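You operate a simulated robot arm through the tools that you are given. There is no shell and no other tool. Be economical: measure what you need, move in short steps, check, and stop when the job is done.

Carry out the task below with a simulated robot arm. There is one attempt and no reset: what you move stays moved.

TASK
Switch off at the cabinet, shut the air valve and hang the blue tag by it.
Fine: stop all, control off, main switch off, in that order; the needle falls to zero.

It is judged by the outcome, as a careful person would: the job done as asked, and still so three seconds after it is handed in. It fails if anything else is knocked over, pushed out of place, dropped, spilled or broken.

THE ROBOT
A 7-joint arm with a two-finger parallel gripper on a trunk, on a base that drives. Base frame: it is fixed to the floor where the robot stands at the start and does not move with it; the origin is under the middle of the robot, x ahead of it, y to its left, z up. Units: m, degrees, N and s.
With the tool pointing down near the work surface it reaches from about 0.36 to 0.84 m from the robot's upright axis, wherever it stands. Its first joint turns from -115.0 to 115.0 degrees. Places, roughly: air service unit [0.8, -0.3, 1.4]; air valve peg [0.8, -0.2, 1.1]; blue air valve [0.8, -0.2, 1.2]; cabinet emergency stop button [0.6, 0, 1.2]; cabinet reset button [0.5, 0.3, 1.3]; control off button [0.5, 0.4, 1.3]; control on button [0.5, 0.5, 1.3]; counter knob [0.5, 0.3, 1.1]; drain tap [0.8, -0.4, 1.1]; horn off button [0.6, 0.2, 1.3]; lamp test button [0.6, 0.1, 1.2]; lane one control box [0.3, 1.2, 1.2]; lane three control box [0.5, 0.8, 1.2]; lane two control box [0.4, 1, 1.2]; main switch [0.5, 0.5, 1.1]; red lock ring [0.8, -0.3, 1.3]. Payload 3.91 kg.
Tool frame: the origin (TCP) lies between the finger pads and is the grasp point; the fingertips stand 0.03 m ahead of it; z points along the fingers, y is the line along which they close. Largest opening 0.11 m; finger width 0.02, thickness 0.01; the body of the gripper, 0.048 by 0.112 m, starts 0.055 m behind the TCP.
Orientation is that of the tool frame in the base frame, as a unit quaternion [w, x, y, z]. With the fingers straight down and closing along the base's y, the tool's x points along the base's -x, its y along +y and its z along -z.

THE INTERFACE
- The arm moves only by the tool jog_arm. Its argument "rows" is a list of rows, each a list of 2 entries, a list of its own where there are three numbers: the shift along the tool's x, y, z in units of 30 mm (1.0 is 30 mm), then the turn, a rotation vector about the tool's x, y, z in units of 8 degrees (1.0 is 8 degrees). In form: [[[dx, dy, dz], [wx, wy, wz]], ...]. A call has 1 to 12 rows; each row shifts and turns the commanded pose from where the row before left it, along the tool's axes as they then stand. "hand" is the finger opening in m, from 0 to 0.11, set as the call begins (left out, the last holds). A call with a number of a shift or a turn outside -1 to 1 is refused whole. A row lasts 0.2 s, in which the tool goes at most 0.05 m and 8.6 degrees; a call with a longer step from one row to the next is refused whole, and so is a gripper value outside its range. A pose out of reach is approached as far as the arm can. The call stops where the force on the tool passes 40 N (or 10 N more than at its start, if that is more) or the arm is blocked; 0.2 s more then pass. The fingers move at their own pace (about 0.153 m/s each) and stop on an object; they squeeze with about 39 N. The grip force told is the motor's: it shows also when the fingers shut on nothing. Time passes only in rows, and 0.2 s behind the last, so rows that do not move let the fingers close. The reply holds the time, the measured pose of the TCP, the force on the tool along the base axes, the opening and the grip force, in the units named above and with some noise, with the torque about the TCP (base axes, N m) and any sound that the robot's microphone picked up.
- Cameras (640 x 400 px; columns grow to the right, rows downward): "scene" is now at [0.2312, 0.1946, 1.5571]; the picture's right is [-0.12, -0.99, 0.00], its down [-0.52, 0.06, -0.85] and it looks along [0.84, -0.10, -0.53] (base axes); focal length 214 px, centre (320, 200). "wrist" rides on the gripper at [0.072, 0.017, -0.103] in the tool frame; the picture's right is [-0.23, 0.97, 0.00], its down [-0.76, -0.18, -0.62] and it looks along [-0.61, -0.14, 0.78] (tool axes); focal length 222 px, centre (320, 200). There is no depth. A picture from a camera that has moved, and an enlarged one, comes with that camera's place and axes in the base frame and with its lens.
- grab_frame(camera): a new picture of that camera. The clock stands still meanwhile.
- lift_body(by): slides the trunk up (or, below 0, down) by that many m; the arm and the scene camera ride with it, the base frame stays. It gives what a move gives, with no picture.
- base_move(legs): drives the robot by 1 to 6 legs, each [ahead, left, turn to the left] in m, m and degrees, along the robot's own axes; the way and the turn of a leg run together, so that a leg with both is an arc; at most 1.5 m and 180 degrees a leg. The arm and the cameras ride along, it lands a little off, and it stops where it bumps. It gives what a move gives.
- aim_head(pan, tilt): turns the head with the scene camera to pan (to the left, within 80 degrees either way) and tilt (down, from -29 to 69), counted from straight ahead of the robot. It gives what a move gives.
- close_up(camera, box): a new picture of the part [left, top, right, bottom] of that camera's present view, enlarged. The clock stands still meanwhile.
- hand_in(): hands the job in; it is judged then, once.

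Go step by step. Nothing tells you exact positions but the pictures and the camera data: compare them with the known pose of the tool, close in by small moves and look again before you grip or let go. The budget is 120 turns and 98 pictures, counting those below and the enlarged ones. Unless the task says otherwise, let go and move clear before handing in, and close with one line.

The tools are called after ">>>" as a command line: name --argument value ..., lists and objects as JSON in quotes. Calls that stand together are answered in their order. jog_arm: Moves the arm, as the interface text tells. Its arguments: {"type":"object","properties":{"rows":{"type":"array"},"hand":{"type":"number"}},"required":["rows"]} The other tools are called the same way: lift_body (by) slides the trunk up or down; base_move (legs) drives the base; aim_head (pan, tilt) turns the head that bears the scene camera; grab_frame (camera) takes a picture; close_up (camera, box) takes an enlarged picture of a part of a camera's view; hand_in () hands the job in.

At the start:

```text
time_s: 0.0
position: [0.6381, -0.195, 1.6427]
tool_rot: [0.0, 0.0, 1.0, -0.001]
contact_force: [0.4, -0.2, 0.2]
ft_torque: [0.04, -0.01, 0.01]
width: 0.1101
grip_force: 0.1
trunk travel left (down, up): [-0.888, 0.102]
robot x, y, heading: [0.0017, 0.0015, 0.2]
head pan, tilt: [-6.8, 31.8]
```

scene: 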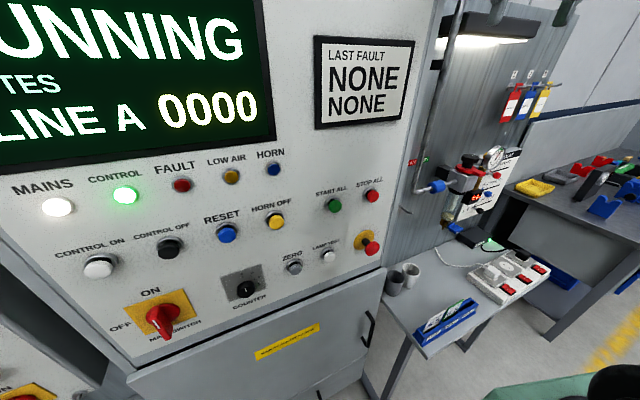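
wrist: 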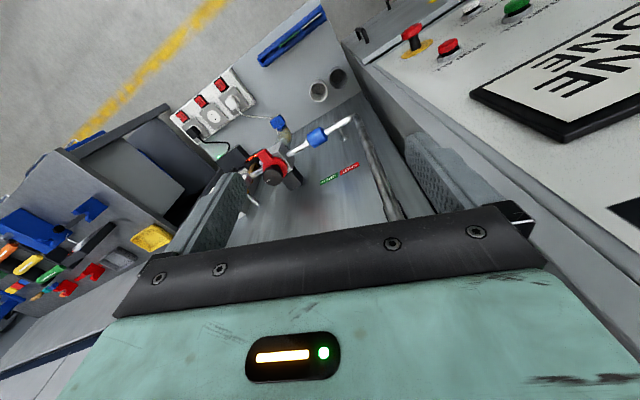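

I see the cabinet panel with its labelled buttons, and the air unit with tags to its right. I'll look at both more closely first.

>>> close_up --camera "scene" --box '[220, 150, 400, 280]'

>>> close_up --camera "scene" --box '[400, 60, 580, 260]'

>>> close_up --camera "scene" --box '[40, 180, 280, 340]'

```text
3.08 times, centred on (310, 215) of scene
camera zoom: at [0.2312, 0.1946, 1.5571], right [-0.12, -0.99, 0.0], down [-0.52, 0.06, -0.85], along [0.84, -0.1, -0.53], focal length 660 px, centre (351, 154)
```

zoom: 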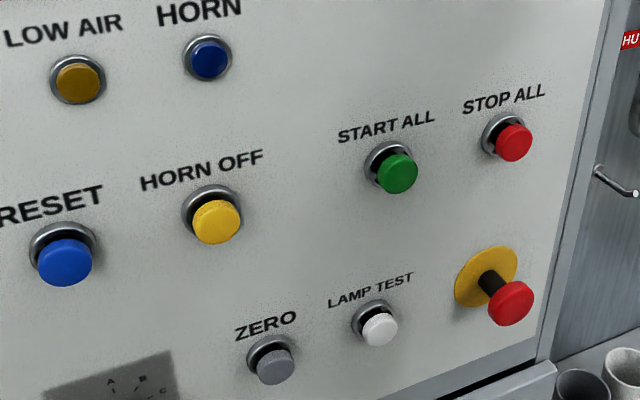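

```text
2.00 times, centred on (490, 160) of scene
camera zoom: at [0.2312, 0.1946, 1.5571], right [-0.12, -0.99, 0.0], down [-0.52, 0.06, -0.85], along [0.84, -0.1, -0.53], focal length 429 px, centre (-20, 280)
```

zoom: 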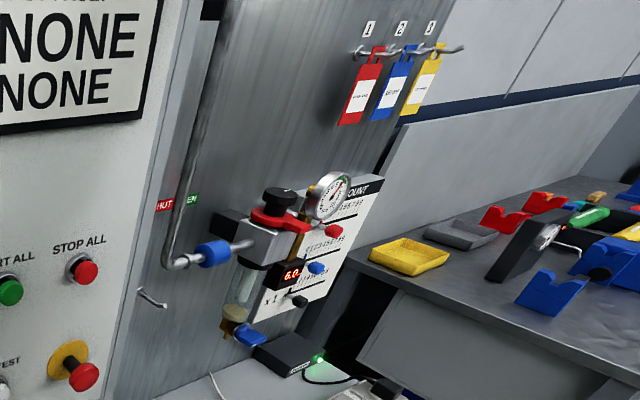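

```text
2.50 times, centred on (160, 260) of scene
camera zoom: at [0.2312, 0.1946, 1.5571], right [-0.12, -0.99, 0.0], down [-0.52, 0.06, -0.85], along [0.84, -0.1, -0.53], focal length 536 px, centre (720, 50)
```

zoom: 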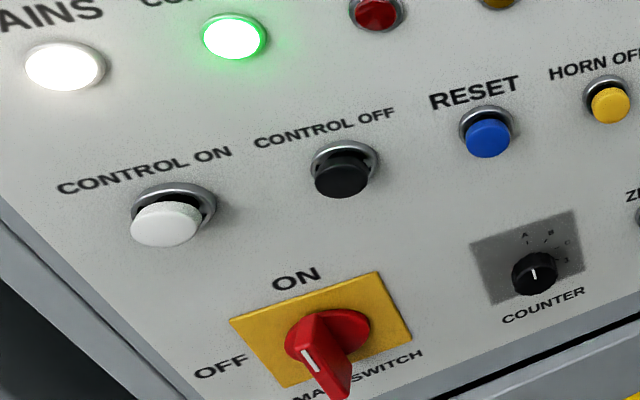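

Backing off a little first makes room to turn the tool level; then I'll look again for a stereo baseline.

>>> base_move --legs '[[-0.25, 0, 0]]'

>>> jog_arm --rows '[[[0, 0, 0], [0, -1, 0]], [[0, 0, 0], [0, -1, 0]], [[0, 0, 0], [0, -1, 0]], [[0, 0, 0], [0, -1, 0]], [[0, 0, 0], [0, -1, 0]], [[0, 0, 0], [0, -1, 0]], [[0, 0, 0], [0, -1, 0]], [[0, 0, 0], [0, -1, 0]], [[0, 0, 0], [0, -1, 0]], [[0, 0, 0], [0, -1, 0]], [[0, 0, 0], [0, -1, 0]], [[0, 0, 0], [0, -0.25, 0]]]' --hand 0

>>> lift_body --by -0.25

>>> grab_frame --camera "scene"

>>> grab_frame --camera "wrist"

```text
time_s: 1.8
position: [0.3882, -0.1942, 1.643]
tool_rot: [0.001, 0.0, 1.0, 0.0]
contact_force: [0.0, 0.3, 0.8]
ft_torque: [0.02, -0.01, 0.01]
width: 0.1102
grip_force: 0.0
trunk travel left (down, up): [-0.888, 0.102]
robot x, y, heading: [-0.2473, -0.0009, -0.2]
head pan, tilt: [-6.8, 31.8]
```

```text
time_s: 4.4
position: [0.4257, -0.197, 1.6318]
tool_rot: [0.664, -0.012, 0.748, 0.016]
contact_force: [-0.5, 0.2, -0.9]
ft_torque: [0.0, -0.01, -0.02]
width: 0.0
grip_force: 37.8
out of reach, approached as far as the arm can: row 8, 11
trunk travel left (down, up): [-0.888, 0.102]
robot x, y, heading: [-0.2496, -0.0018, 0.0]
head pan, tilt: [-6.8, 31.8]
```

```text
time_s: 7.0
position: [0.4256, -0.1972, 1.3812]
tool_rot: [0.664, -0.012, 0.748, 0.015]
contact_force: [-0.2, -0.1, -0.4]
ft_torque: [0.0, -0.04, 0.01]
width: 0.0001
grip_force: 37.5
trunk travel left (down, up): [-0.638, 0.352]
robot x, y, heading: [-0.2481, -0.0025, -0.1]
head pan, tilt: [-6.8, 31.8]
```

```text
92 pictures are left
camera scene: at [-0.0178, 0.1947, 1.3072], right [-0.12, -0.99, 0.0], down [-0.52, 0.06, -0.85], along [0.84, -0.1, -0.53], focal length 214 px, centre (320, 200)
```

scene: 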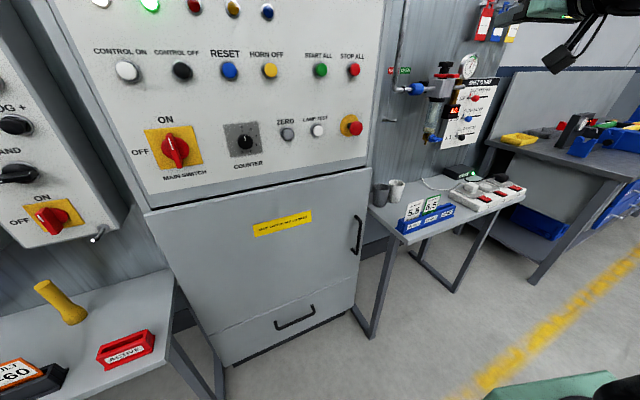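

```text
91 pictures are left
camera wrist: at [0.3141, -0.1856, 1.3217], right [-0.01, 0.97, 0.23], down [-0.52, -0.2, 0.83], along [0.85, -0.11, 0.51], focal length 222 px, centre (320, 200)
```

wrist: 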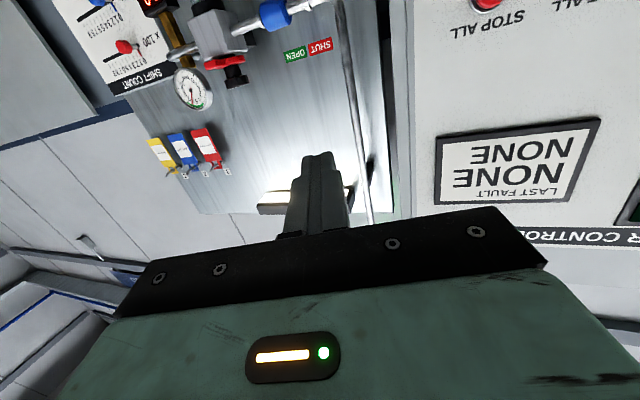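

Stereo gives: STOP ALL ≈ (0.644, 0.023, 1.301), CONTROL OFF ≈ (0.516, 0.412, 1.301), main switch ≈ (0.488, 0.463, 1.153); the panel is vertical and faces back with an 18° yaw. I'll turn the robot square to it.

>>> base_move --legs '[[0, 0, 18.3]]'

>>> aim_head --pan 0 --tilt 10

>>> grab_frame --camera "scene"

```text
time_s: 8.4
position: [0.4544, 0.0241, 1.381]
tool_rot: [0.653, -0.13, 0.736, 0.121]
contact_force: [-0.4, -0.1, -0.4]
ft_torque: [0.02, -0.03, -0.02]
width: 0.0001
grip_force: 37.4
trunk travel left (down, up): [-0.638, 0.352]
robot x, y, heading: [-0.2461, -0.0033, 18.3]
head pan, tilt: [-6.8, 31.8]
```

```text
time_s: 9.3
position: [0.4529, 0.0248, 1.3823]
tool_rot: [0.653, -0.13, 0.736, 0.12]
contact_force: [0.7, -0.3, 0.3]
ft_torque: [-0.02, -0.01, -0.03]
width: 0.0
grip_force: 37.3
trunk travel left (down, up): [-0.638, 0.352]
robot x, y, heading: [-0.2489, 0.0023, 18.3]
head pan, tilt: [0.0, 10.0]
```

```text
90 pictures are left
camera scene: at [-0.0903, 0.2687, 1.3423], right [0.31, -0.95, 0.0], down [-0.17, -0.05, -0.98], along [0.93, 0.31, -0.17], focal length 214 px, centre (320, 200)
```

scene: 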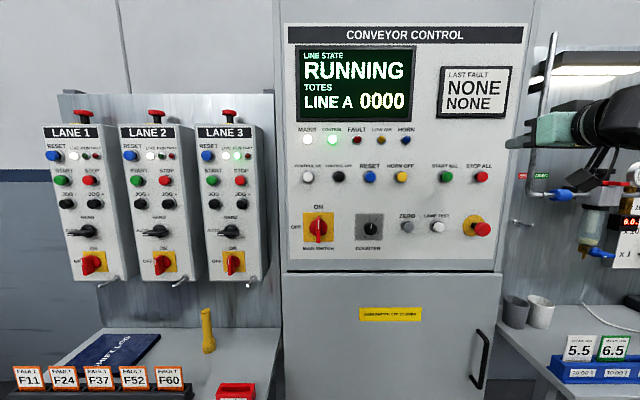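

The panel is now square and STOP ALL confirms at about (0.644, 0.024, 1.302). I'll level the closed fingers and line up in front of it.

>>> jog_arm --rows '[[[0.9, -0.69, 0], [0.13, -0.42, 0]], [[0.9, -0.69, 0], [0.13, -0.42, 0]], [[0.9, -0.69, 0], [0, 0, 0]], [[0, 0, 1], [0, 0, 0]], [[0, 0, 1], [0, 0, 0]], [[0, 0, 0], [0, 0, 0]], [[0, 0, 0], [0, 0, 0]]]' --hand 0

>>> grab_frame --camera "scene"

>>> grab_frame --camera "wrist"

```text
time_s: 10.9
position: [0.527, -0.017, 1.3]
tool_rot: [0.697, -0.11, 0.699, 0.115]
contact_force: [0.1, 0.3, 0.2]
ft_torque: [0.0, 0.0, 0.02]
width: 0.0002
grip_force: 37.8
trunk travel left (down, up): [-0.638, 0.352]
robot x, y, heading: [-0.2457, 0.001, 18.4]
head pan, tilt: [0.0, 10.0]
```

```text
89 pictures are left
camera scene: at [-0.0903, 0.2687, 1.3424], right [0.32, -0.95, 0.0], down [-0.16, -0.05, -0.98], along [0.93, 0.31, -0.17], focal length 214 px, centre (320, 200)
```

scene: 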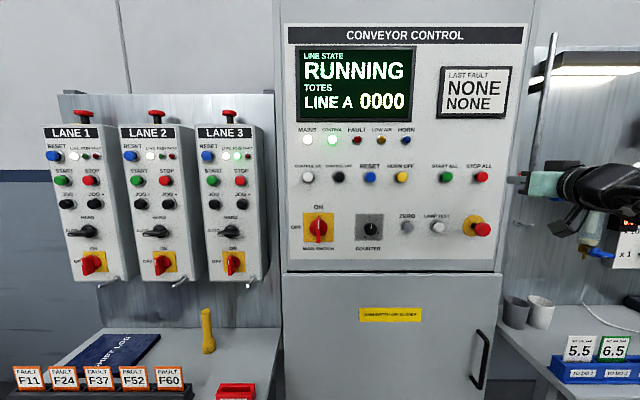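

```text
88 pictures are left
camera wrist: at [0.4226, -0.0338, 1.2283], right [-0.31, 0.92, 0.23], down [-0.53, -0.37, 0.76], along [0.79, 0.11, 0.61], focal length 222 px, centre (320, 200)
```

wrist: 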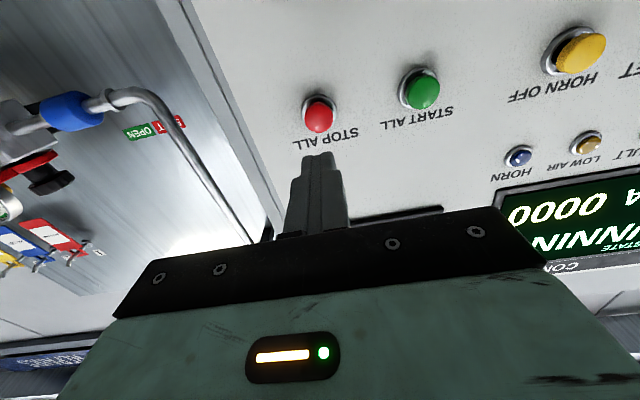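

Lined up within a couple of millimetres; advancing slowly onto STOP ALL.

>>> jog_arm --rows '[[[0, 0.06, 0.9], [0, 0, 0]], [[0, 0, 0.9], [0, 0, 0]], [[0, 0, 0.8], [0, 0, 0]], [[0, 0, 0.1], [0, 0, 0]], [[0, 0, 0.1], [0, 0, 0]], [[0, 0, 0.1], [0, 0, 0]], [[0, 0, 0.1], [0, 0, 0]], [[0, 0, 0.1], [0, 0, 0]], [[0, 0, 0.1], [0, 0, 0]]]'

>>> grab_frame --camera "wrist"

>>> grab_frame --camera "scene"

```text
time_s: 12.9
position: [0.6165, 0.0156, 1.2995]
tool_rot: [0.698, -0.112, 0.698, 0.115]
contact_force: [-3.1, -0.8, 1.1]
ft_torque: [-0.04, -0.03, -0.01]
width: 0.0
grip_force: 37.8
trunk travel left (down, up): [-0.638, 0.352]
robot x, y, heading: [-0.25, 0.0045, 18.3]
head pan, tilt: [0.0, 10.0]
heard: click
```

```text
87 pictures are left
camera wrist: at [0.5134, -0.0018, 1.2279], right [-0.31, 0.92, 0.23], down [-0.53, -0.37, 0.76], along [0.79, 0.11, 0.61], focal length 222 px, centre (320, 200)
```

wrist: 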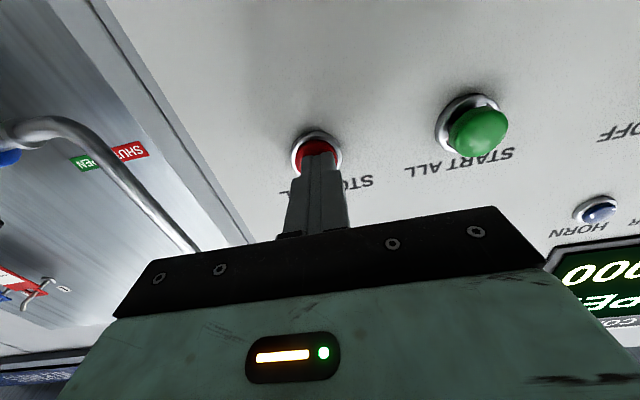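

```text
86 pictures are left
camera scene: at [-0.0905, 0.2686, 1.3424], right [0.32, -0.95, 0.0], down [-0.16, -0.05, -0.98], along [0.93, 0.31, -0.17], focal length 214 px, centre (320, 200)
```

scene: 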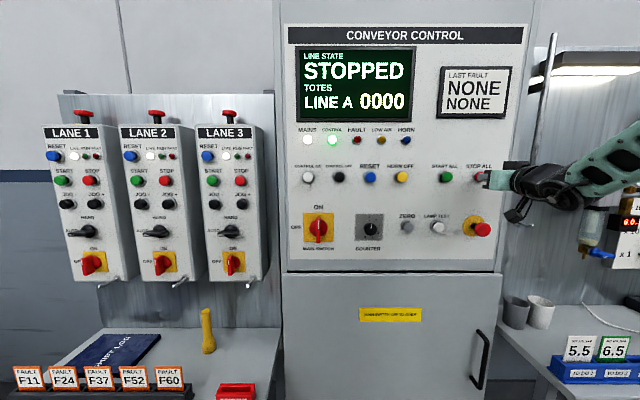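

The display now reads STOPPED. Next I retract and slide left to CONTROL OFF (0.41 m along the panel, same height).

>>> jog_arm --rows '[[[0, 0, -1], [0, 0, 0]], [[0, 0, -1], [0, 0, 0]], [[0, 0.9, -0.8], [0, 0, 0]], [[0, 1, 0], [0, 0, 0]], [[0, 1, 0], [0, 0, 0]], [[0, 1, 0], [0, 0, 0]], [[0, 1, 0], [0, 0, 0]], [[0, 1, 0], [0, 0, 0]], [[0, 1, 0], [0, 0, 0]], [[0, 1, 0], [0, 0, 0]], [[0, 1, 0], [0, 0, 0]]]'

>>> jog_arm --rows '[[[0, 1, 0], [0, 0, 0]], [[0, 1, 0], [0, 0, 0]], [[0, 1, 0], [0, 0, 0]], [[0, 1, 0], [0, 0, 0]], [[0, 0.77, 0], [0, 0, 0]], [[0, 0, 0], [0, 0, 0]], [[0, 0, 0], [0, 0, 0]]]'

>>> grab_frame --camera "wrist"

>>> grab_frame --camera "scene"

```text
time_s: 15.3
position: [0.4877, 0.1751, 1.3395]
tool_rot: [0.693, -0.117, 0.701, 0.12]
contact_force: [0.7, -0.8, -0.3]
ft_torque: [-0.02, -0.03, 0.01]
width: 0.0002
grip_force: 38.1
out of reach, approached as far as the arm can: row 6, 8, 9, 10, 11
trunk travel left (down, up): [-0.638, 0.352]
robot x, y, heading: [-0.2505, -0.0031, 18.3]
head pan, tilt: [0.0, 10.0]
```

```text
time_s: 16.9
position: [0.4979, 0.2214, 1.4015]
tool_rot: [0.694, -0.117, 0.701, 0.12]
contact_force: [0.8, -0.8, -0.5]
ft_torque: [0.05, 0.0, -0.01]
width: 0.0001
grip_force: 38.1
out of reach, approached as far as the arm can: row 1, 2, 3, 4, 5
trunk travel left (down, up): [-0.638, 0.352]
robot x, y, heading: [-0.2473, -0.0029, 18.2]
head pan, tilt: [0.0, 10.0]
```

```text
85 pictures are left
camera wrist: at [0.3943, 0.2019, 1.3314], right [-0.32, 0.92, 0.23], down [-0.52, -0.37, 0.77], along [0.79, 0.12, 0.6], focal length 222 px, centre (320, 200)
```

wrist: 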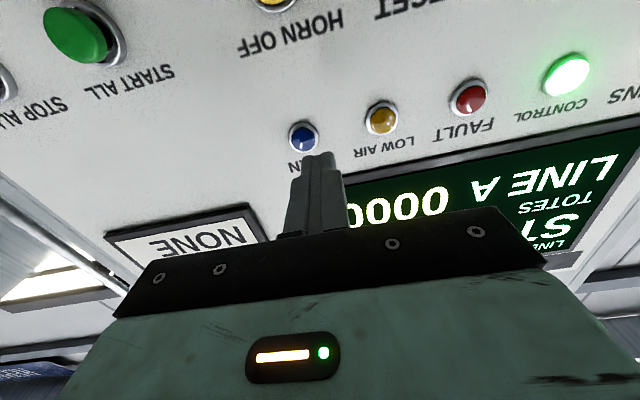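

```text
84 pictures are left
camera scene: at [-0.0903, 0.2687, 1.3424], right [0.32, -0.95, 0.0], down [-0.16, -0.05, -0.98], along [0.93, 0.31, -0.17], focal length 214 px, centre (320, 200)
```

scene: 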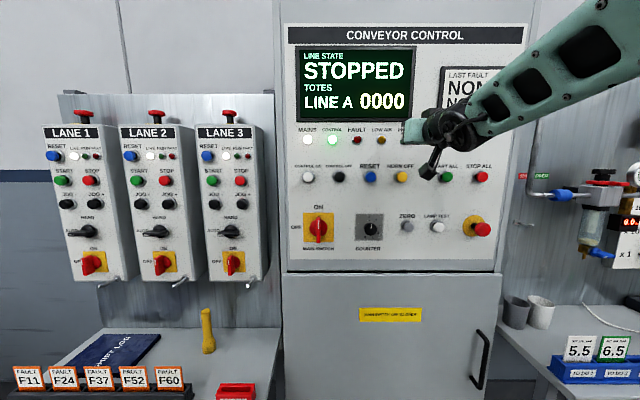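

The arm is too folded to hold that pose this close, so it drifted upward (clear of the panel). I'll back the base off and shift it left, so CONTROL OFF is at the same comfortable spot as before.

>>> base_move --legs '[[-0.15, 0, 0]]'

>>> jog_arm --rows '[[[0, 0, 0], [0, 0, 0]], [[0.5, 0, 0], [0, 0, 0]]]'

```text
time_s: 18.2
position: [0.3545, 0.1718, 1.4023]
tool_rot: [0.694, -0.116, 0.701, 0.118]
contact_force: [-0.7, -0.8, -0.2]
ft_torque: [-0.03, -0.01, 0.02]
width: 0.0001
grip_force: 37.8
trunk travel left (down, up): [-0.638, 0.352]
robot x, y, heading: [-0.3951, -0.0443, 18.5]
head pan, tilt: [0.0, 10.0]
```

```text
time_s: 18.8
position: [0.3544, 0.17, 1.3879]
tool_rot: [0.691, -0.119, 0.702, 0.121]
contact_force: [-0.7, -0.4, 0.2]
ft_torque: [-0.01, -0.02, 0.0]
width: 0.0
grip_force: 37.7
out of reach, approached as far as the arm can: row 2
trunk travel left (down, up): [-0.638, 0.352]
robot x, y, heading: [-0.3936, -0.0477, 18.6]
head pan, tilt: [0.0, 10.0]
```

The limit looks like the wrist bending up while the forearm slopes down; lowering the trunk should cure it. I'll lower it and then raise the tool.

>>> lift_body --by -0.25

>>> jog_arm --rows '[[[-1, 0.7, 0], [0, 0, 0]], [[-1, 0.7, 0], [0, 0, 0]], [[-1, 0.7, 0], [0, 0, 0]], [[-1, 0.7, 0], [0, 0, 0]], [[-1, 0.7, 0], [0, 0, 0]], [[0, 0.7, 0], [0, 0, 0]], [[0, 0.7, 0], [0, 0, 0]], [[0, 0.7, 0], [0, 0, 0]]]'

>>> aim_head --pan 0 --tilt -10

>>> grab_frame --camera "scene"

>>> grab_frame --camera "wrist"

```text
time_s: 21.4
position: [0.3546, 0.1708, 1.1386]
tool_rot: [0.691, -0.119, 0.702, 0.121]
contact_force: [-0.1, 0.2, -0.1]
ft_torque: [0.02, 0.0, -0.01]
width: 0.0
grip_force: 37.6
trunk travel left (down, up): [-0.388, 0.602]
robot x, y, heading: [-0.3903, -0.0473, 18.2]
head pan, tilt: [0.0, 10.0]
```

```text
time_s: 23.2
position: [0.302, 0.3275, 1.2902]
tool_rot: [0.691, -0.119, 0.702, 0.122]
contact_force: [-0.6, -0.6, 0.2]
ft_torque: [-0.04, -0.01, -0.02]
width: 0.0
grip_force: 37.5
trunk travel left (down, up): [-0.388, 0.602]
robot x, y, heading: [-0.3955, -0.0498, 18.3]
head pan, tilt: [0.0, 10.0]
```

```text
time_s: 24.1
position: [0.3007, 0.3295, 1.2903]
tool_rot: [0.692, -0.118, 0.702, 0.12]
contact_force: [-1.1, 0.1, 0.5]
ft_torque: [-0.03, -0.02, -0.01]
width: 0.0001
grip_force: 38.0
trunk travel left (down, up): [-0.388, 0.602]
robot x, y, heading: [-0.3941, -0.0465, 18.2]
head pan, tilt: [0.0, -10.0]
```

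```text
83 pictures are left
camera scene: at [-0.242, 0.2183, 1.1236], right [0.31, -0.95, 0.0], down [0.16, 0.05, -0.98], along [0.94, 0.31, 0.17], focal length 214 px, centre (320, 200)
```

scene: 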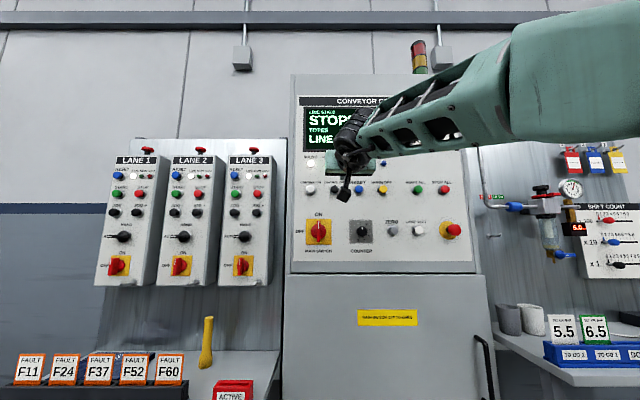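

```text
82 pictures are left
camera wrist: at [0.1974, 0.3087, 1.2194], right [-0.32, 0.92, 0.23], down [-0.52, -0.38, 0.77], along [0.79, 0.13, 0.6], focal length 222 px, centre (320, 200)
```

wrist: 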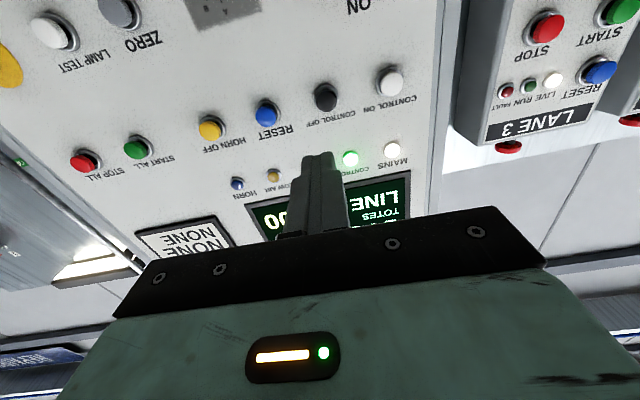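

The posture works now. Driving forward 0.12 m, then check alignment with CONTROL OFF.

>>> base_move --legs '[[0.12, 0, 0]]'

>>> jog_arm --rows '[[[-0.36, 0.37, 0], [0.13, 0, 0]], [[0, 0, 0], [0, 0, 0]], [[0, 0, 0], [0, 0, 0]]]'

>>> grab_frame --camera "wrist"

```text
time_s: 25.3
position: [0.4137, 0.3663, 1.2902]
tool_rot: [0.692, -0.12, 0.702, 0.122]
contact_force: [-0.5, -0.5, -1.0]
ft_torque: [0.01, 0.01, 0.01]
width: 0.0001
grip_force: 37.8
trunk travel left (down, up): [-0.388, 0.602]
robot x, y, heading: [-0.2798, -0.0105, 18.4]
head pan, tilt: [0.0, -10.0]
```

```text
time_s: 26.1
position: [0.4101, 0.3761, 1.3007]
tool_rot: [0.692, -0.113, 0.703, 0.115]
contact_force: [-0.5, 0.9, 0.1]
ft_torque: [0.0, 0.02, 0.01]
width: 0.0001
grip_force: 37.7
trunk travel left (down, up): [-0.388, 0.602]
robot x, y, heading: [-0.2802, -0.0089, 18.4]
head pan, tilt: [0.0, -10.0]
```

```text
81 pictures are left
camera wrist: at [0.3062, 0.3586, 1.2302], right [-0.31, 0.92, 0.23], down [-0.52, -0.37, 0.77], along [0.8, 0.11, 0.6], focal length 222 px, centre (320, 200)
```

wrist: 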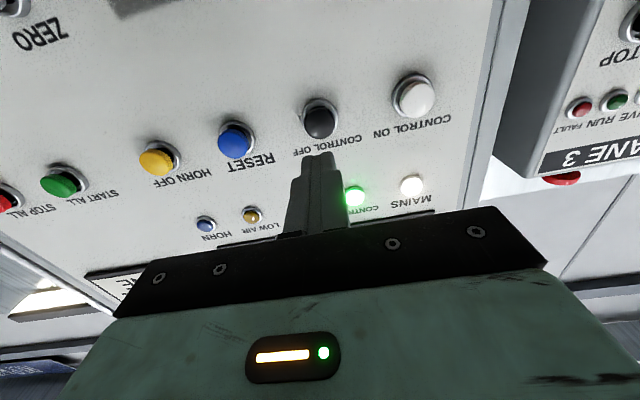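

CONTROL OFF sits right in line with the fingertips. Pressing it slowly.

>>> jog_arm --rows '[[[0, 0, 0.8], [0, 0, 0]], [[0, 0, 0.8], [0, 0, 0]], [[0, 0, 0.73], [0, 0, 0]], [[0, 0, 0.1], [0, 0, 0]], [[0, 0, 0.1], [0, 0, 0]], [[0, 0, 0.1], [0, 0, 0]], [[0, 0, 0.1], [0, 0, 0]], [[0, 0, 0.1], [0, 0, 0]]]'

>>> grab_frame --camera "wrist"

>>> grab_frame --camera "scene"

```text
time_s: 27.9
position: [0.441, 0.3604, 1.2777]
tool_rot: [0.692, -0.113, 0.703, 0.116]
contact_force: [-0.4, -0.5, 0.0]
ft_torque: [0.01, -0.01, 0.02]
width: 0.0001
grip_force: 37.8
out of reach, approached as far as the arm can: row 1, 2, 3, 5, 7
trunk travel left (down, up): [-0.388, 0.602]
robot x, y, heading: [-0.2817, -0.0132, 18.2]
head pan, tilt: [0.0, -10.0]
```

```text
80 pictures are left
camera wrist: at [0.3372, 0.3431, 1.2066], right [-0.31, 0.92, 0.23], down [-0.52, -0.37, 0.77], along [0.8, 0.11, 0.6], focal length 222 px, centre (320, 200)
```

wrist: 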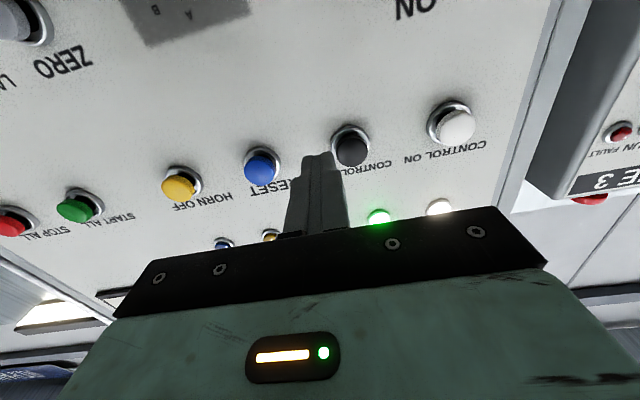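

```text
79 pictures are left
camera scene: at [-0.1289, 0.2558, 1.1236], right [0.31, -0.95, 0.0], down [0.16, 0.05, -0.98], along [0.93, 0.31, 0.17], focal length 214 px, centre (320, 200)
```

scene: 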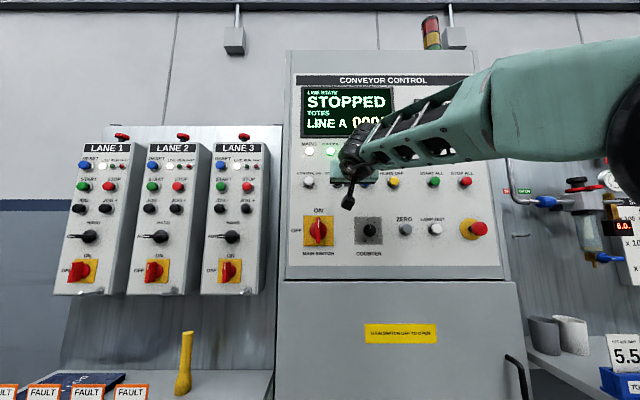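

I hit the reach limit without touching anything. I'll pull the arm back and realign, drive the base closer, then press.

>>> jog_arm --rows '[[[0, 0, -0.9], [0, 0, 0]], [[-0.4, 0.42, -0.9], [0, 0, 0]], [[-0.37, 0.42, -0.9], [0, 0, 0]], [[0, 0, -1], [0, 0, 0]], [[0, 0, 0], [0, 0, 0]], [[0, 0, 0], [0, 0, 0]]]'

>>> base_move --legs '[[0.13, 0, 0]]'

>>> grab_frame --camera "wrist"

```text
time_s: 29.3
position: [0.3297, 0.35, 1.3027]
tool_rot: [0.693, -0.113, 0.703, 0.115]
contact_force: [0.0, 0.5, -0.7]
ft_torque: [0.0, 0.0, -0.01]
width: 0.0
grip_force: 37.4
trunk travel left (down, up): [-0.388, 0.602]
robot x, y, heading: [-0.2805, -0.0093, 18.5]
head pan, tilt: [0.0, -10.0]
```

```text
time_s: 30.6
position: [0.4547, 0.393, 1.3029]
tool_rot: [0.692, -0.113, 0.703, 0.116]
contact_force: [-0.5, 0.0, -0.1]
ft_torque: [0.02, 0.01, -0.01]
width: 0.0
grip_force: 37.4
trunk travel left (down, up): [-0.388, 0.602]
robot x, y, heading: [-0.1551, 0.0341, 18.2]
head pan, tilt: [0.0, -10.0]
```

```text
78 pictures are left
camera wrist: at [0.3504, 0.3746, 1.2321], right [-0.31, 0.92, 0.23], down [-0.52, -0.37, 0.77], along [0.8, 0.11, 0.6], focal length 222 px, centre (320, 200)
```

wrist: 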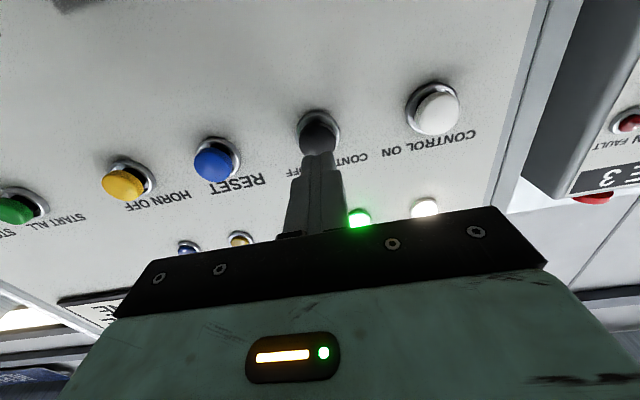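

Aligned again with margin in reach; pressing the last 36 mm.

>>> jog_arm --rows '[[[0.05, 0, 0.7], [0, 0, 0]], [[0, 0, 0.1], [0, 0, 0]], [[0, 0, 0.1], [0, 0, 0]], [[0, 0, 0.1], [0, 0, 0]], [[0, 0, 0.1], [0, 0, 0]], [[0, 0, 0.1], [0, 0, 0]]]'

>>> grab_frame --camera "wrist"

```text
time_s: 32.0
position: [0.4884, 0.4037, 1.3005]
tool_rot: [0.693, -0.113, 0.703, 0.115]
contact_force: [-1.9, -1.1, -0.3]
ft_torque: [-0.03, -0.04, -0.02]
width: 0.0001
grip_force: 37.8
trunk travel left (down, up): [-0.388, 0.602]
robot x, y, heading: [-0.157, 0.0268, 18.7]
head pan, tilt: [0.0, -10.0]
heard: click
```

```text
77 pictures are left
camera wrist: at [0.384, 0.3858, 1.2301], right [-0.31, 0.92, 0.23], down [-0.52, -0.37, 0.77], along [0.8, 0.11, 0.6], focal length 222 px, centre (320, 200)
```

wrist: 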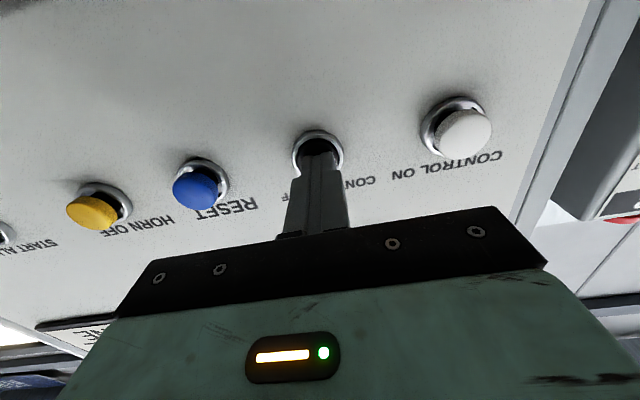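

Click heard. Retracting, then moving down in front of the main switch and checking that the control lamp is out.

>>> jog_arm --rows '[[[0, 0, -0.9], [0, 0, 0]], [[0, 0, -0.9], [0, 0, 0]], [[0, 0, -0.9], [0, 0, 0]], [[0, 0, -0.9], [0, 0, 0]], [[1, 0.3, 0], [0, 0, 0]], [[1, 0.3, 0], [0, 0, 0]], [[1, 0.3, 0], [0, 0, 0]], [[1, 0.3, 0], [0, 0, 0]], [[0.9, 0.6, 0], [0, 0, 0]], [[0, 0, 0], [0, 0, 0]]]' --hand 0.06

>>> aim_head --pan 20 --tilt -5

>>> grab_frame --camera "wrist"

>>> grab_frame --camera "scene"

```text
time_s: 34.2
position: [0.3671, 0.4204, 1.1564]
tool_rot: [0.692, -0.112, 0.704, 0.115]
contact_force: [0.0, 0.5, 0.5]
ft_torque: [0.03, 0.03, 0.02]
width: 0.0599
grip_force: 0.1
trunk travel left (down, up): [-0.388, 0.602]
robot x, y, heading: [-0.1558, 0.0318, 18.4]
head pan, tilt: [0.0, -10.0]
```

```text
time_s: 35.0
position: [0.3663, 0.4211, 1.1557]
tool_rot: [0.692, -0.113, 0.703, 0.116]
contact_force: [-0.7, 0.1, -0.8]
ft_torque: [-0.03, 0.01, 0.0]
width: 0.06
grip_force: 0.0
trunk travel left (down, up): [-0.388, 0.602]
robot x, y, heading: [-0.1555, 0.0298, 18.5]
head pan, tilt: [20.0, -5.0]
```

```text
76 pictures are left
camera wrist: at [0.2625, 0.4027, 1.0852], right [-0.31, 0.92, 0.23], down [-0.52, -0.37, 0.77], along [0.8, 0.11, 0.59], focal length 222 px, centre (320, 200)
```

wrist: 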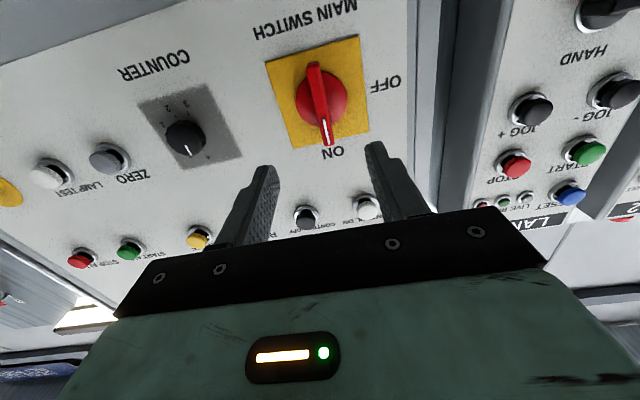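

```text
75 pictures are left
camera scene: at [-0.0162, 0.3247, 1.1162], right [0.62, -0.78, 0.0], down [0.07, 0.05, -1.0], along [0.78, 0.62, 0.09], focal length 214 px, centre (320, 200)
```

scene: 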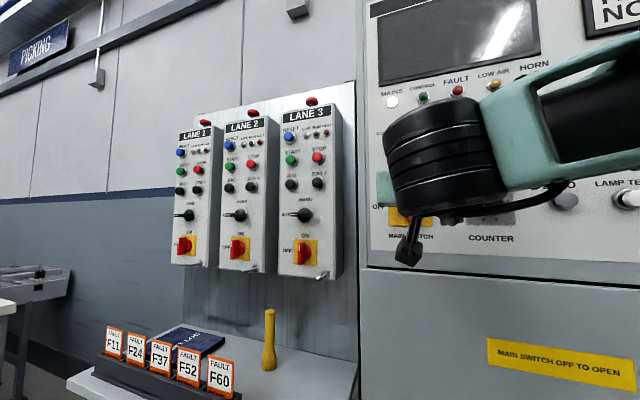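

The control lamp is out and the display is dark, with only MAINS still lit. The switch axis is about 13 mm lower than the tool; I'll straddle the red bar with the open fingers.

>>> jog_arm --rows '[[[0.38, 0.08, 0.7], [0, 0, 0]], [[0, 0, 0.7], [0, 0, 0]], [[0, 0, 0.7], [0, 0, 0]], [[0, 0, 0.4], [0, 0, 0]], [[0, 0, 0.4], [0, 0, 0]], [[0, 0, 0.2], [0, 0, 0]], [[0, 0, 0.2], [0, 0, 0]], [[0, 0, 0.1], [0, 0, 0]], [[0, 0, 0], [0, 0, 0]]]'

>>> grab_frame --camera "wrist"

```text
time_s: 37.0
position: [0.4627, 0.4549, 1.1444]
tool_rot: [0.693, -0.113, 0.703, 0.116]
contact_force: [0.1, 0.6, -0.6]
ft_torque: [-0.03, -0.01, 0.04]
width: 0.0598
grip_force: 0.0
trunk travel left (down, up): [-0.388, 0.602]
robot x, y, heading: [-0.1562, 0.0298, 18.4]
head pan, tilt: [20.0, -5.0]
```

```text
74 pictures are left
camera wrist: at [0.3585, 0.4377, 1.0725], right [-0.31, 0.92, 0.23], down [-0.52, -0.37, 0.77], along [0.8, 0.11, 0.59], focal length 222 px, centre (320, 200)
```

wrist: 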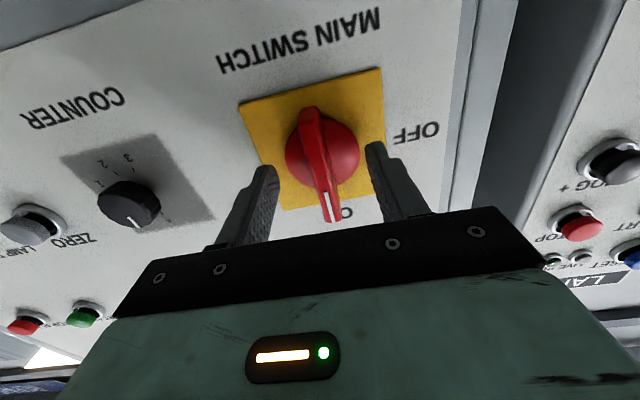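

The bar is between the fingers; closing gently on it.

>>> jog_arm --rows '[[[0, 0, 0], [0, 0, 0]], [[0, 0, 0], [0, 0, 0]], [[0, 0, 0], [0, 0, 0]]]' --hand 0

>>> grab_frame --camera "wrist"

```text
time_s: 37.8
position: [0.4625, 0.4568, 1.1439]
tool_rot: [0.693, -0.114, 0.702, 0.116]
contact_force: [1.7, 9.9, 3.4]
ft_torque: [-0.43, 0.08, -0.51]
width: 0.0118
grip_force: 45.2
trunk travel left (down, up): [-0.388, 0.602]
robot x, y, heading: [-0.1572, 0.0329, 18.3]
head pan, tilt: [20.0, -5.0]
```

```text
73 pictures are left
camera wrist: at [0.3581, 0.4385, 1.0725], right [-0.31, 0.92, 0.23], down [-0.52, -0.37, 0.77], along [0.8, 0.12, 0.6], focal length 222 px, centre (320, 200)
```

wrist: 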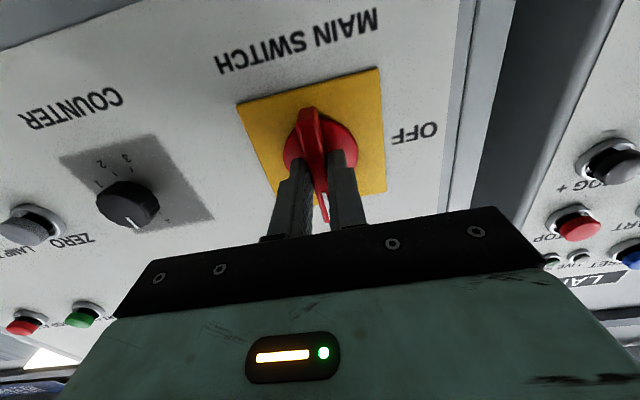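

Gripped (12 mm bar). Turning it counter-clockwise toward OFF.

>>> jog_arm --rows '[[[0, 0.08, 0], [0, 0, 0]], [[0, 0, 0], [0, 0, -0.9]], [[0, 0, 0], [0, 0, -0.9]], [[0, 0, 0], [0, 0, -0.9]], [[0, 0, 0], [0, 0, -0.9]], [[0, 0, 0], [0, 0, -0.9]], [[0, 0, 0], [0, 0, -0.9]]]'

>>> grab_frame --camera "wrist"

```text
time_s: 39.4
position: [0.463, 0.455, 1.1438]
tool_rot: [0.687, -0.363, 0.612, -0.15]
contact_force: [-5.7, -21.7, -1.6]
ft_torque: [0.0, 0.1, -1.61]
width: 0.0119
grip_force: 44.8
trunk travel left (down, up): [-0.388, 0.602]
robot x, y, heading: [-0.1592, 0.0325, 18.4]
head pan, tilt: [20.0, -5.0]
```

```text
72 pictures are left
camera wrist: at [0.3757, 0.3865, 1.0807], right [-0.28, 0.82, -0.5], down [-0.71, 0.18, 0.69], along [0.65, 0.54, 0.53], focal length 222 px, centre (320, 200)
```

wrist: 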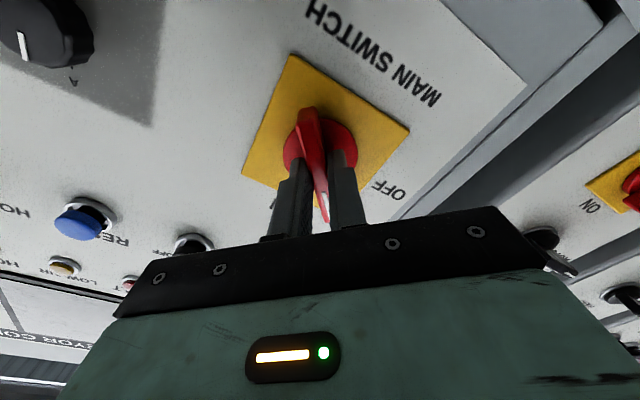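

It's turning. Easing out the sideways load and continuing to 90°.

>>> jog_arm --rows '[[[0.07, -0.07, 0], [0, 0, 0]], [[0, 0, 0], [0, 0, -0.95]], [[0, 0, 0], [0, 0, -0.95]], [[0, 0, 0], [0, 0, -0.95]], [[0, 0, 0], [0, 0, -0.95]], [[0, 0, 0], [0, 0, -0.95]], [[0, 0, 0], [0, 0, -0.95]], [[0, 0, 0], [0, 0, 0]]]'

>>> grab_frame --camera "wrist"

```text
time_s: 41.2
position: [0.4626, 0.4552, 1.1449]
tool_rot: [0.576, -0.571, 0.423, -0.403]
contact_force: [15.7, 6.7, 26.2]
ft_torque: [0.51, -1.32, -0.75]
width: 0.0119
grip_force: 45.2
trunk travel left (down, up): [-0.388, 0.602]
robot x, y, heading: [-0.1567, 0.0302, 18.5]
head pan, tilt: [20.0, -5.0]
```

```text
71 pictures are left
camera wrist: at [0.3879, 0.3524, 1.1275], right [-0.09, 0.24, -0.97], down [-0.83, 0.52, 0.2], along [0.55, 0.82, 0.15], focal length 222 px, centre (320, 200)
```

wrist: 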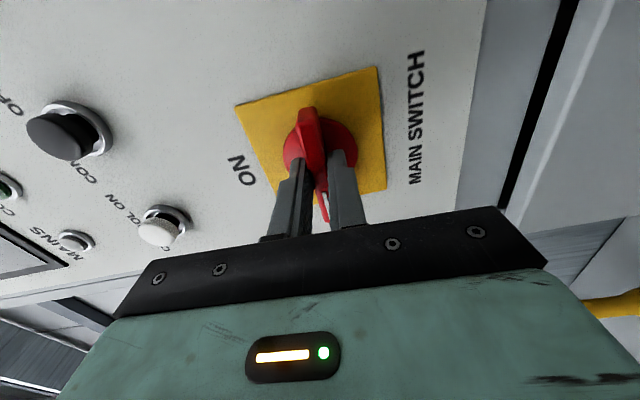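

MAINS lamp is out and the bar points to OFF. Letting go, backing straight out and checking.

>>> jog_arm --rows '[[[0, 0, 0], [0, 0, 0]], [[0, 0, 0], [0, 0, 0]], [[0, 0, -0.7], [0, 0, 0]], [[0, 0, -1], [0, 0, 0]], [[0, 0, -1], [0, 0, 0]], [[0, 0, -1], [0, 0, 0]], [[0, 0, -1], [0, 0, 0]]]' --hand 0.05

>>> base_move --legs '[[-0.25, 0, 0]]'

>>> aim_head --pan -5 --tilt -5

>>> grab_frame --camera "scene"

>>> grab_frame --camera "wrist"

```text
time_s: 42.8
position: [0.3284, 0.4094, 1.1451]
tool_rot: [0.576, -0.573, 0.423, -0.402]
contact_force: [0.5, 0.3, 0.1]
ft_torque: [0.02, -0.04, 0.02]
width: 0.0501
grip_force: 0.1
trunk travel left (down, up): [-0.388, 0.602]
robot x, y, heading: [-0.1524, 0.0303, 18.4]
head pan, tilt: [20.0, -5.0]
```

```text
time_s: 44.6
position: [0.0919, 0.3312, 1.146]
tool_rot: [0.575, -0.573, 0.424, -0.402]
contact_force: [-0.8, -0.8, -0.1]
ft_torque: [-0.01, -0.04, -0.01]
width: 0.05
grip_force: 0.1
trunk travel left (down, up): [-0.388, 0.602]
robot x, y, heading: [-0.389, -0.0525, 18.3]
head pan, tilt: [20.0, -5.0]
```

```text
time_s: 45.5
position: [0.0907, 0.3321, 1.1444]
tool_rot: [0.575, -0.573, 0.423, -0.402]
contact_force: [0.1, 0.1, 0.9]
ft_torque: [0.03, 0.0, -0.01]
width: 0.0503
grip_force: 0.0
trunk travel left (down, up): [-0.388, 0.602]
robot x, y, heading: [-0.3925, -0.0458, 18.4]
head pan, tilt: [-5.0, -5.0]
```

```text
70 pictures are left
camera scene: at [-0.2363, 0.2123, 1.1161], right [0.23, -0.97, 0.0], down [0.08, 0.02, -1.0], along [0.97, 0.23, 0.09], focal length 214 px, centre (320, 200)
```

scene: 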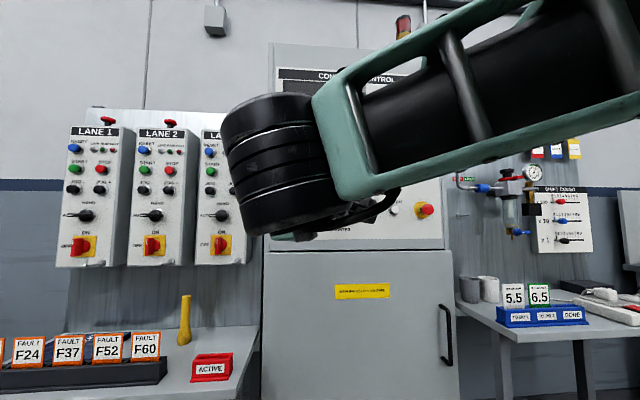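

```text
69 pictures are left
camera wrist: at [0.0172, 0.2294, 1.1279], right [-0.09, 0.24, -0.97], down [-0.83, 0.52, 0.21], along [0.55, 0.82, 0.15], focal length 222 px, centre (320, 200)
```

wrist: 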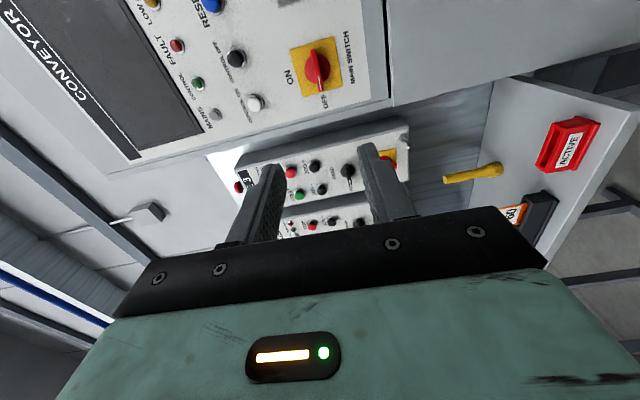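

The switch shows OFF and all lamps are dark. Now I move right along the wall to the air unit, restoring the wrist roll, and look at the valve and tags.

>>> base_move --legs '[[0, -0.42, 0]]'

>>> jog_arm --rows '[[[0, 0, 0], [0, 0, 1]], [[0, 0, 0], [0, 0, 1]], [[0, 0, 0], [0, 0, 1]], [[0, 0, 0], [0, 0, 1]], [[0, 0, 0], [0, 0, 1]], [[0, 0, 0], [0, 0, 1]], [[0, 0, 0], [0, 0, 1]], [[0, 0, 0], [0, 0, 1]], [[0, 0, 0], [0, 0, 1]], [[0, 0, 0], [0, 0, 1]], [[0, 0, 0], [0, 0, 1]]]'

>>> aim_head --pan -10 --tilt -8

>>> grab_frame --camera "scene"

>>> grab_frame --camera "wrist"

```text
time_s: 48.1
position: [0.2266, -0.0697, 1.1444]
tool_rot: [0.575, -0.571, 0.424, -0.404]
contact_force: [0.1, -0.4, 0.0]
ft_torque: [-0.01, -0.02, 0.0]
width: 0.0501
grip_force: 0.1
trunk travel left (down, up): [-0.388, 0.602]
robot x, y, heading: [-0.2581, -0.4473, 18.1]
head pan, tilt: [-5.0, -5.0]
```

```text
time_s: 50.5
position: [0.2264, -0.0715, 1.1451]
tool_rot: [0.693, -0.116, 0.703, 0.11]
contact_force: [-0.5, 0.3, -0.2]
ft_torque: [0.02, 0.01, -0.01]
width: 0.0498
grip_force: 0.0
trunk travel left (down, up): [-0.388, 0.602]
robot x, y, heading: [-0.2587, -0.4496, 18.0]
head pan, tilt: [-5.0, -5.0]
```

```text
time_s: 51.2
position: [0.2244, -0.071, 1.1449]
tool_rot: [0.694, -0.117, 0.702, 0.109]
contact_force: [0.5, 0.2, -0.2]
ft_torque: [0.01, 0.01, 0.03]
width: 0.0504
grip_force: 0.1
trunk travel left (down, up): [-0.388, 0.602]
robot x, y, heading: [-0.2579, -0.4473, 18.1]
head pan, tilt: [-10.0, -8.0]
```

```text
68 pictures are left
camera scene: at [-0.1033, -0.1967, 1.1207], right [0.14, -0.99, 0.0], down [0.14, 0.02, -0.99], along [0.98, 0.14, 0.14], focal length 214 px, centre (320, 200)
```

scene: 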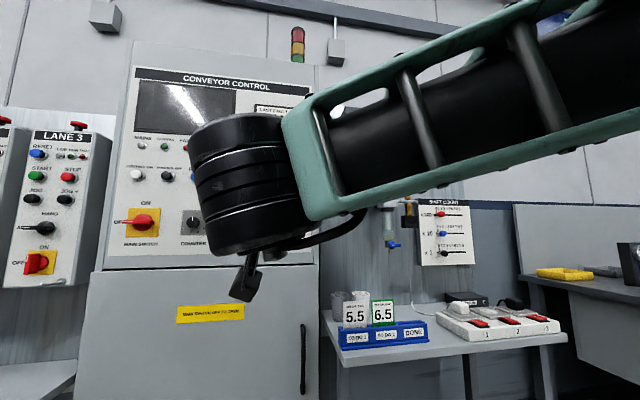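

```text
67 pictures are left
camera wrist: at [0.1221, -0.0893, 1.074], right [-0.31, 0.93, 0.22], down [-0.53, -0.36, 0.77], along [0.79, 0.12, 0.6], focal length 222 px, centre (320, 200)
```

wrist: 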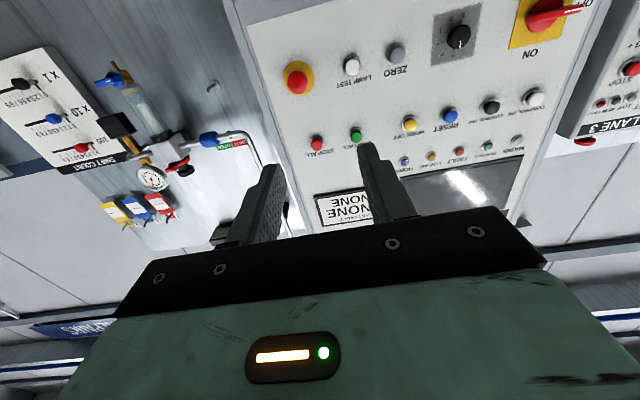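

The arm blocks the view; moving it right, toward the tag side.

>>> jog_arm --rows '[[[0, -1, 0], [0, 0, 0]], [[0, -1, 0], [0, 0, 0]], [[0, -1, 0], [0, 0, 0]], [[0, -1, 0], [0, 0, 0]], [[0, -1, 0], [0, 0, 0]], [[0, -1, 0], [0, 0, 0]], [[0, -1, 0], [0, 0, 0]], [[0, -1, 0], [0, 0, 0]], [[0, -1, 0], [0, 0, 0]], [[0, -1, 0], [0, 0, 0]], [[0, -1, 0], [0, 0, 0]], [[0, -1, 0], [0, 0, 0]]]'

>>> grab_frame --camera "scene"

>>> grab_frame --camera "wrist"

```text
time_s: 53.8
position: [0.2936, -0.1982, 1.1229]
tool_rot: [0.694, -0.116, 0.702, 0.109]
contact_force: [-0.8, 0.4, 0.3]
ft_torque: [0.02, 0.04, 0.0]
width: 0.05
grip_force: 0.1
out of reach, approached as far as the arm can: row 5, 6, 7, 8, 9, 10, 11, 12
trunk travel left (down, up): [-0.388, 0.602]
robot x, y, heading: [-0.2609, -0.4423, 18.2]
head pan, tilt: [-10.0, -8.0]
```

```text
66 pictures are left
camera scene: at [-0.1033, -0.1967, 1.1207], right [0.14, -0.99, 0.0], down [0.14, 0.02, -0.99], along [0.98, 0.14, 0.14], focal length 214 px, centre (320, 200)
```

scene: 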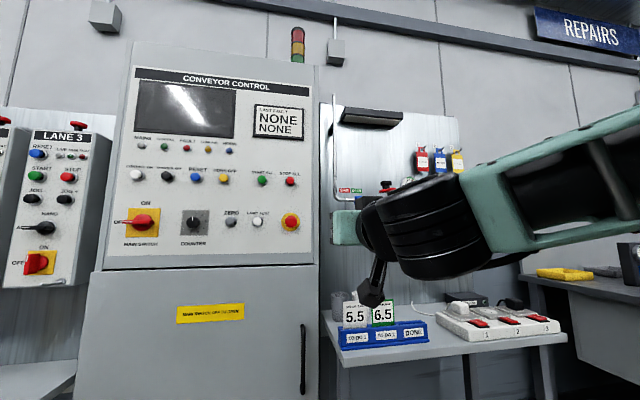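

```text
65 pictures are left
camera wrist: at [0.1897, -0.2182, 1.0515], right [-0.31, 0.93, 0.22], down [-0.53, -0.36, 0.77], along [0.79, 0.12, 0.6], focal length 222 px, centre (320, 200)
```

wrist: 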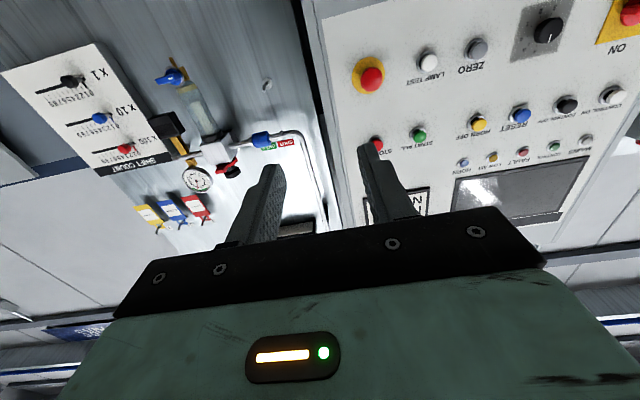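

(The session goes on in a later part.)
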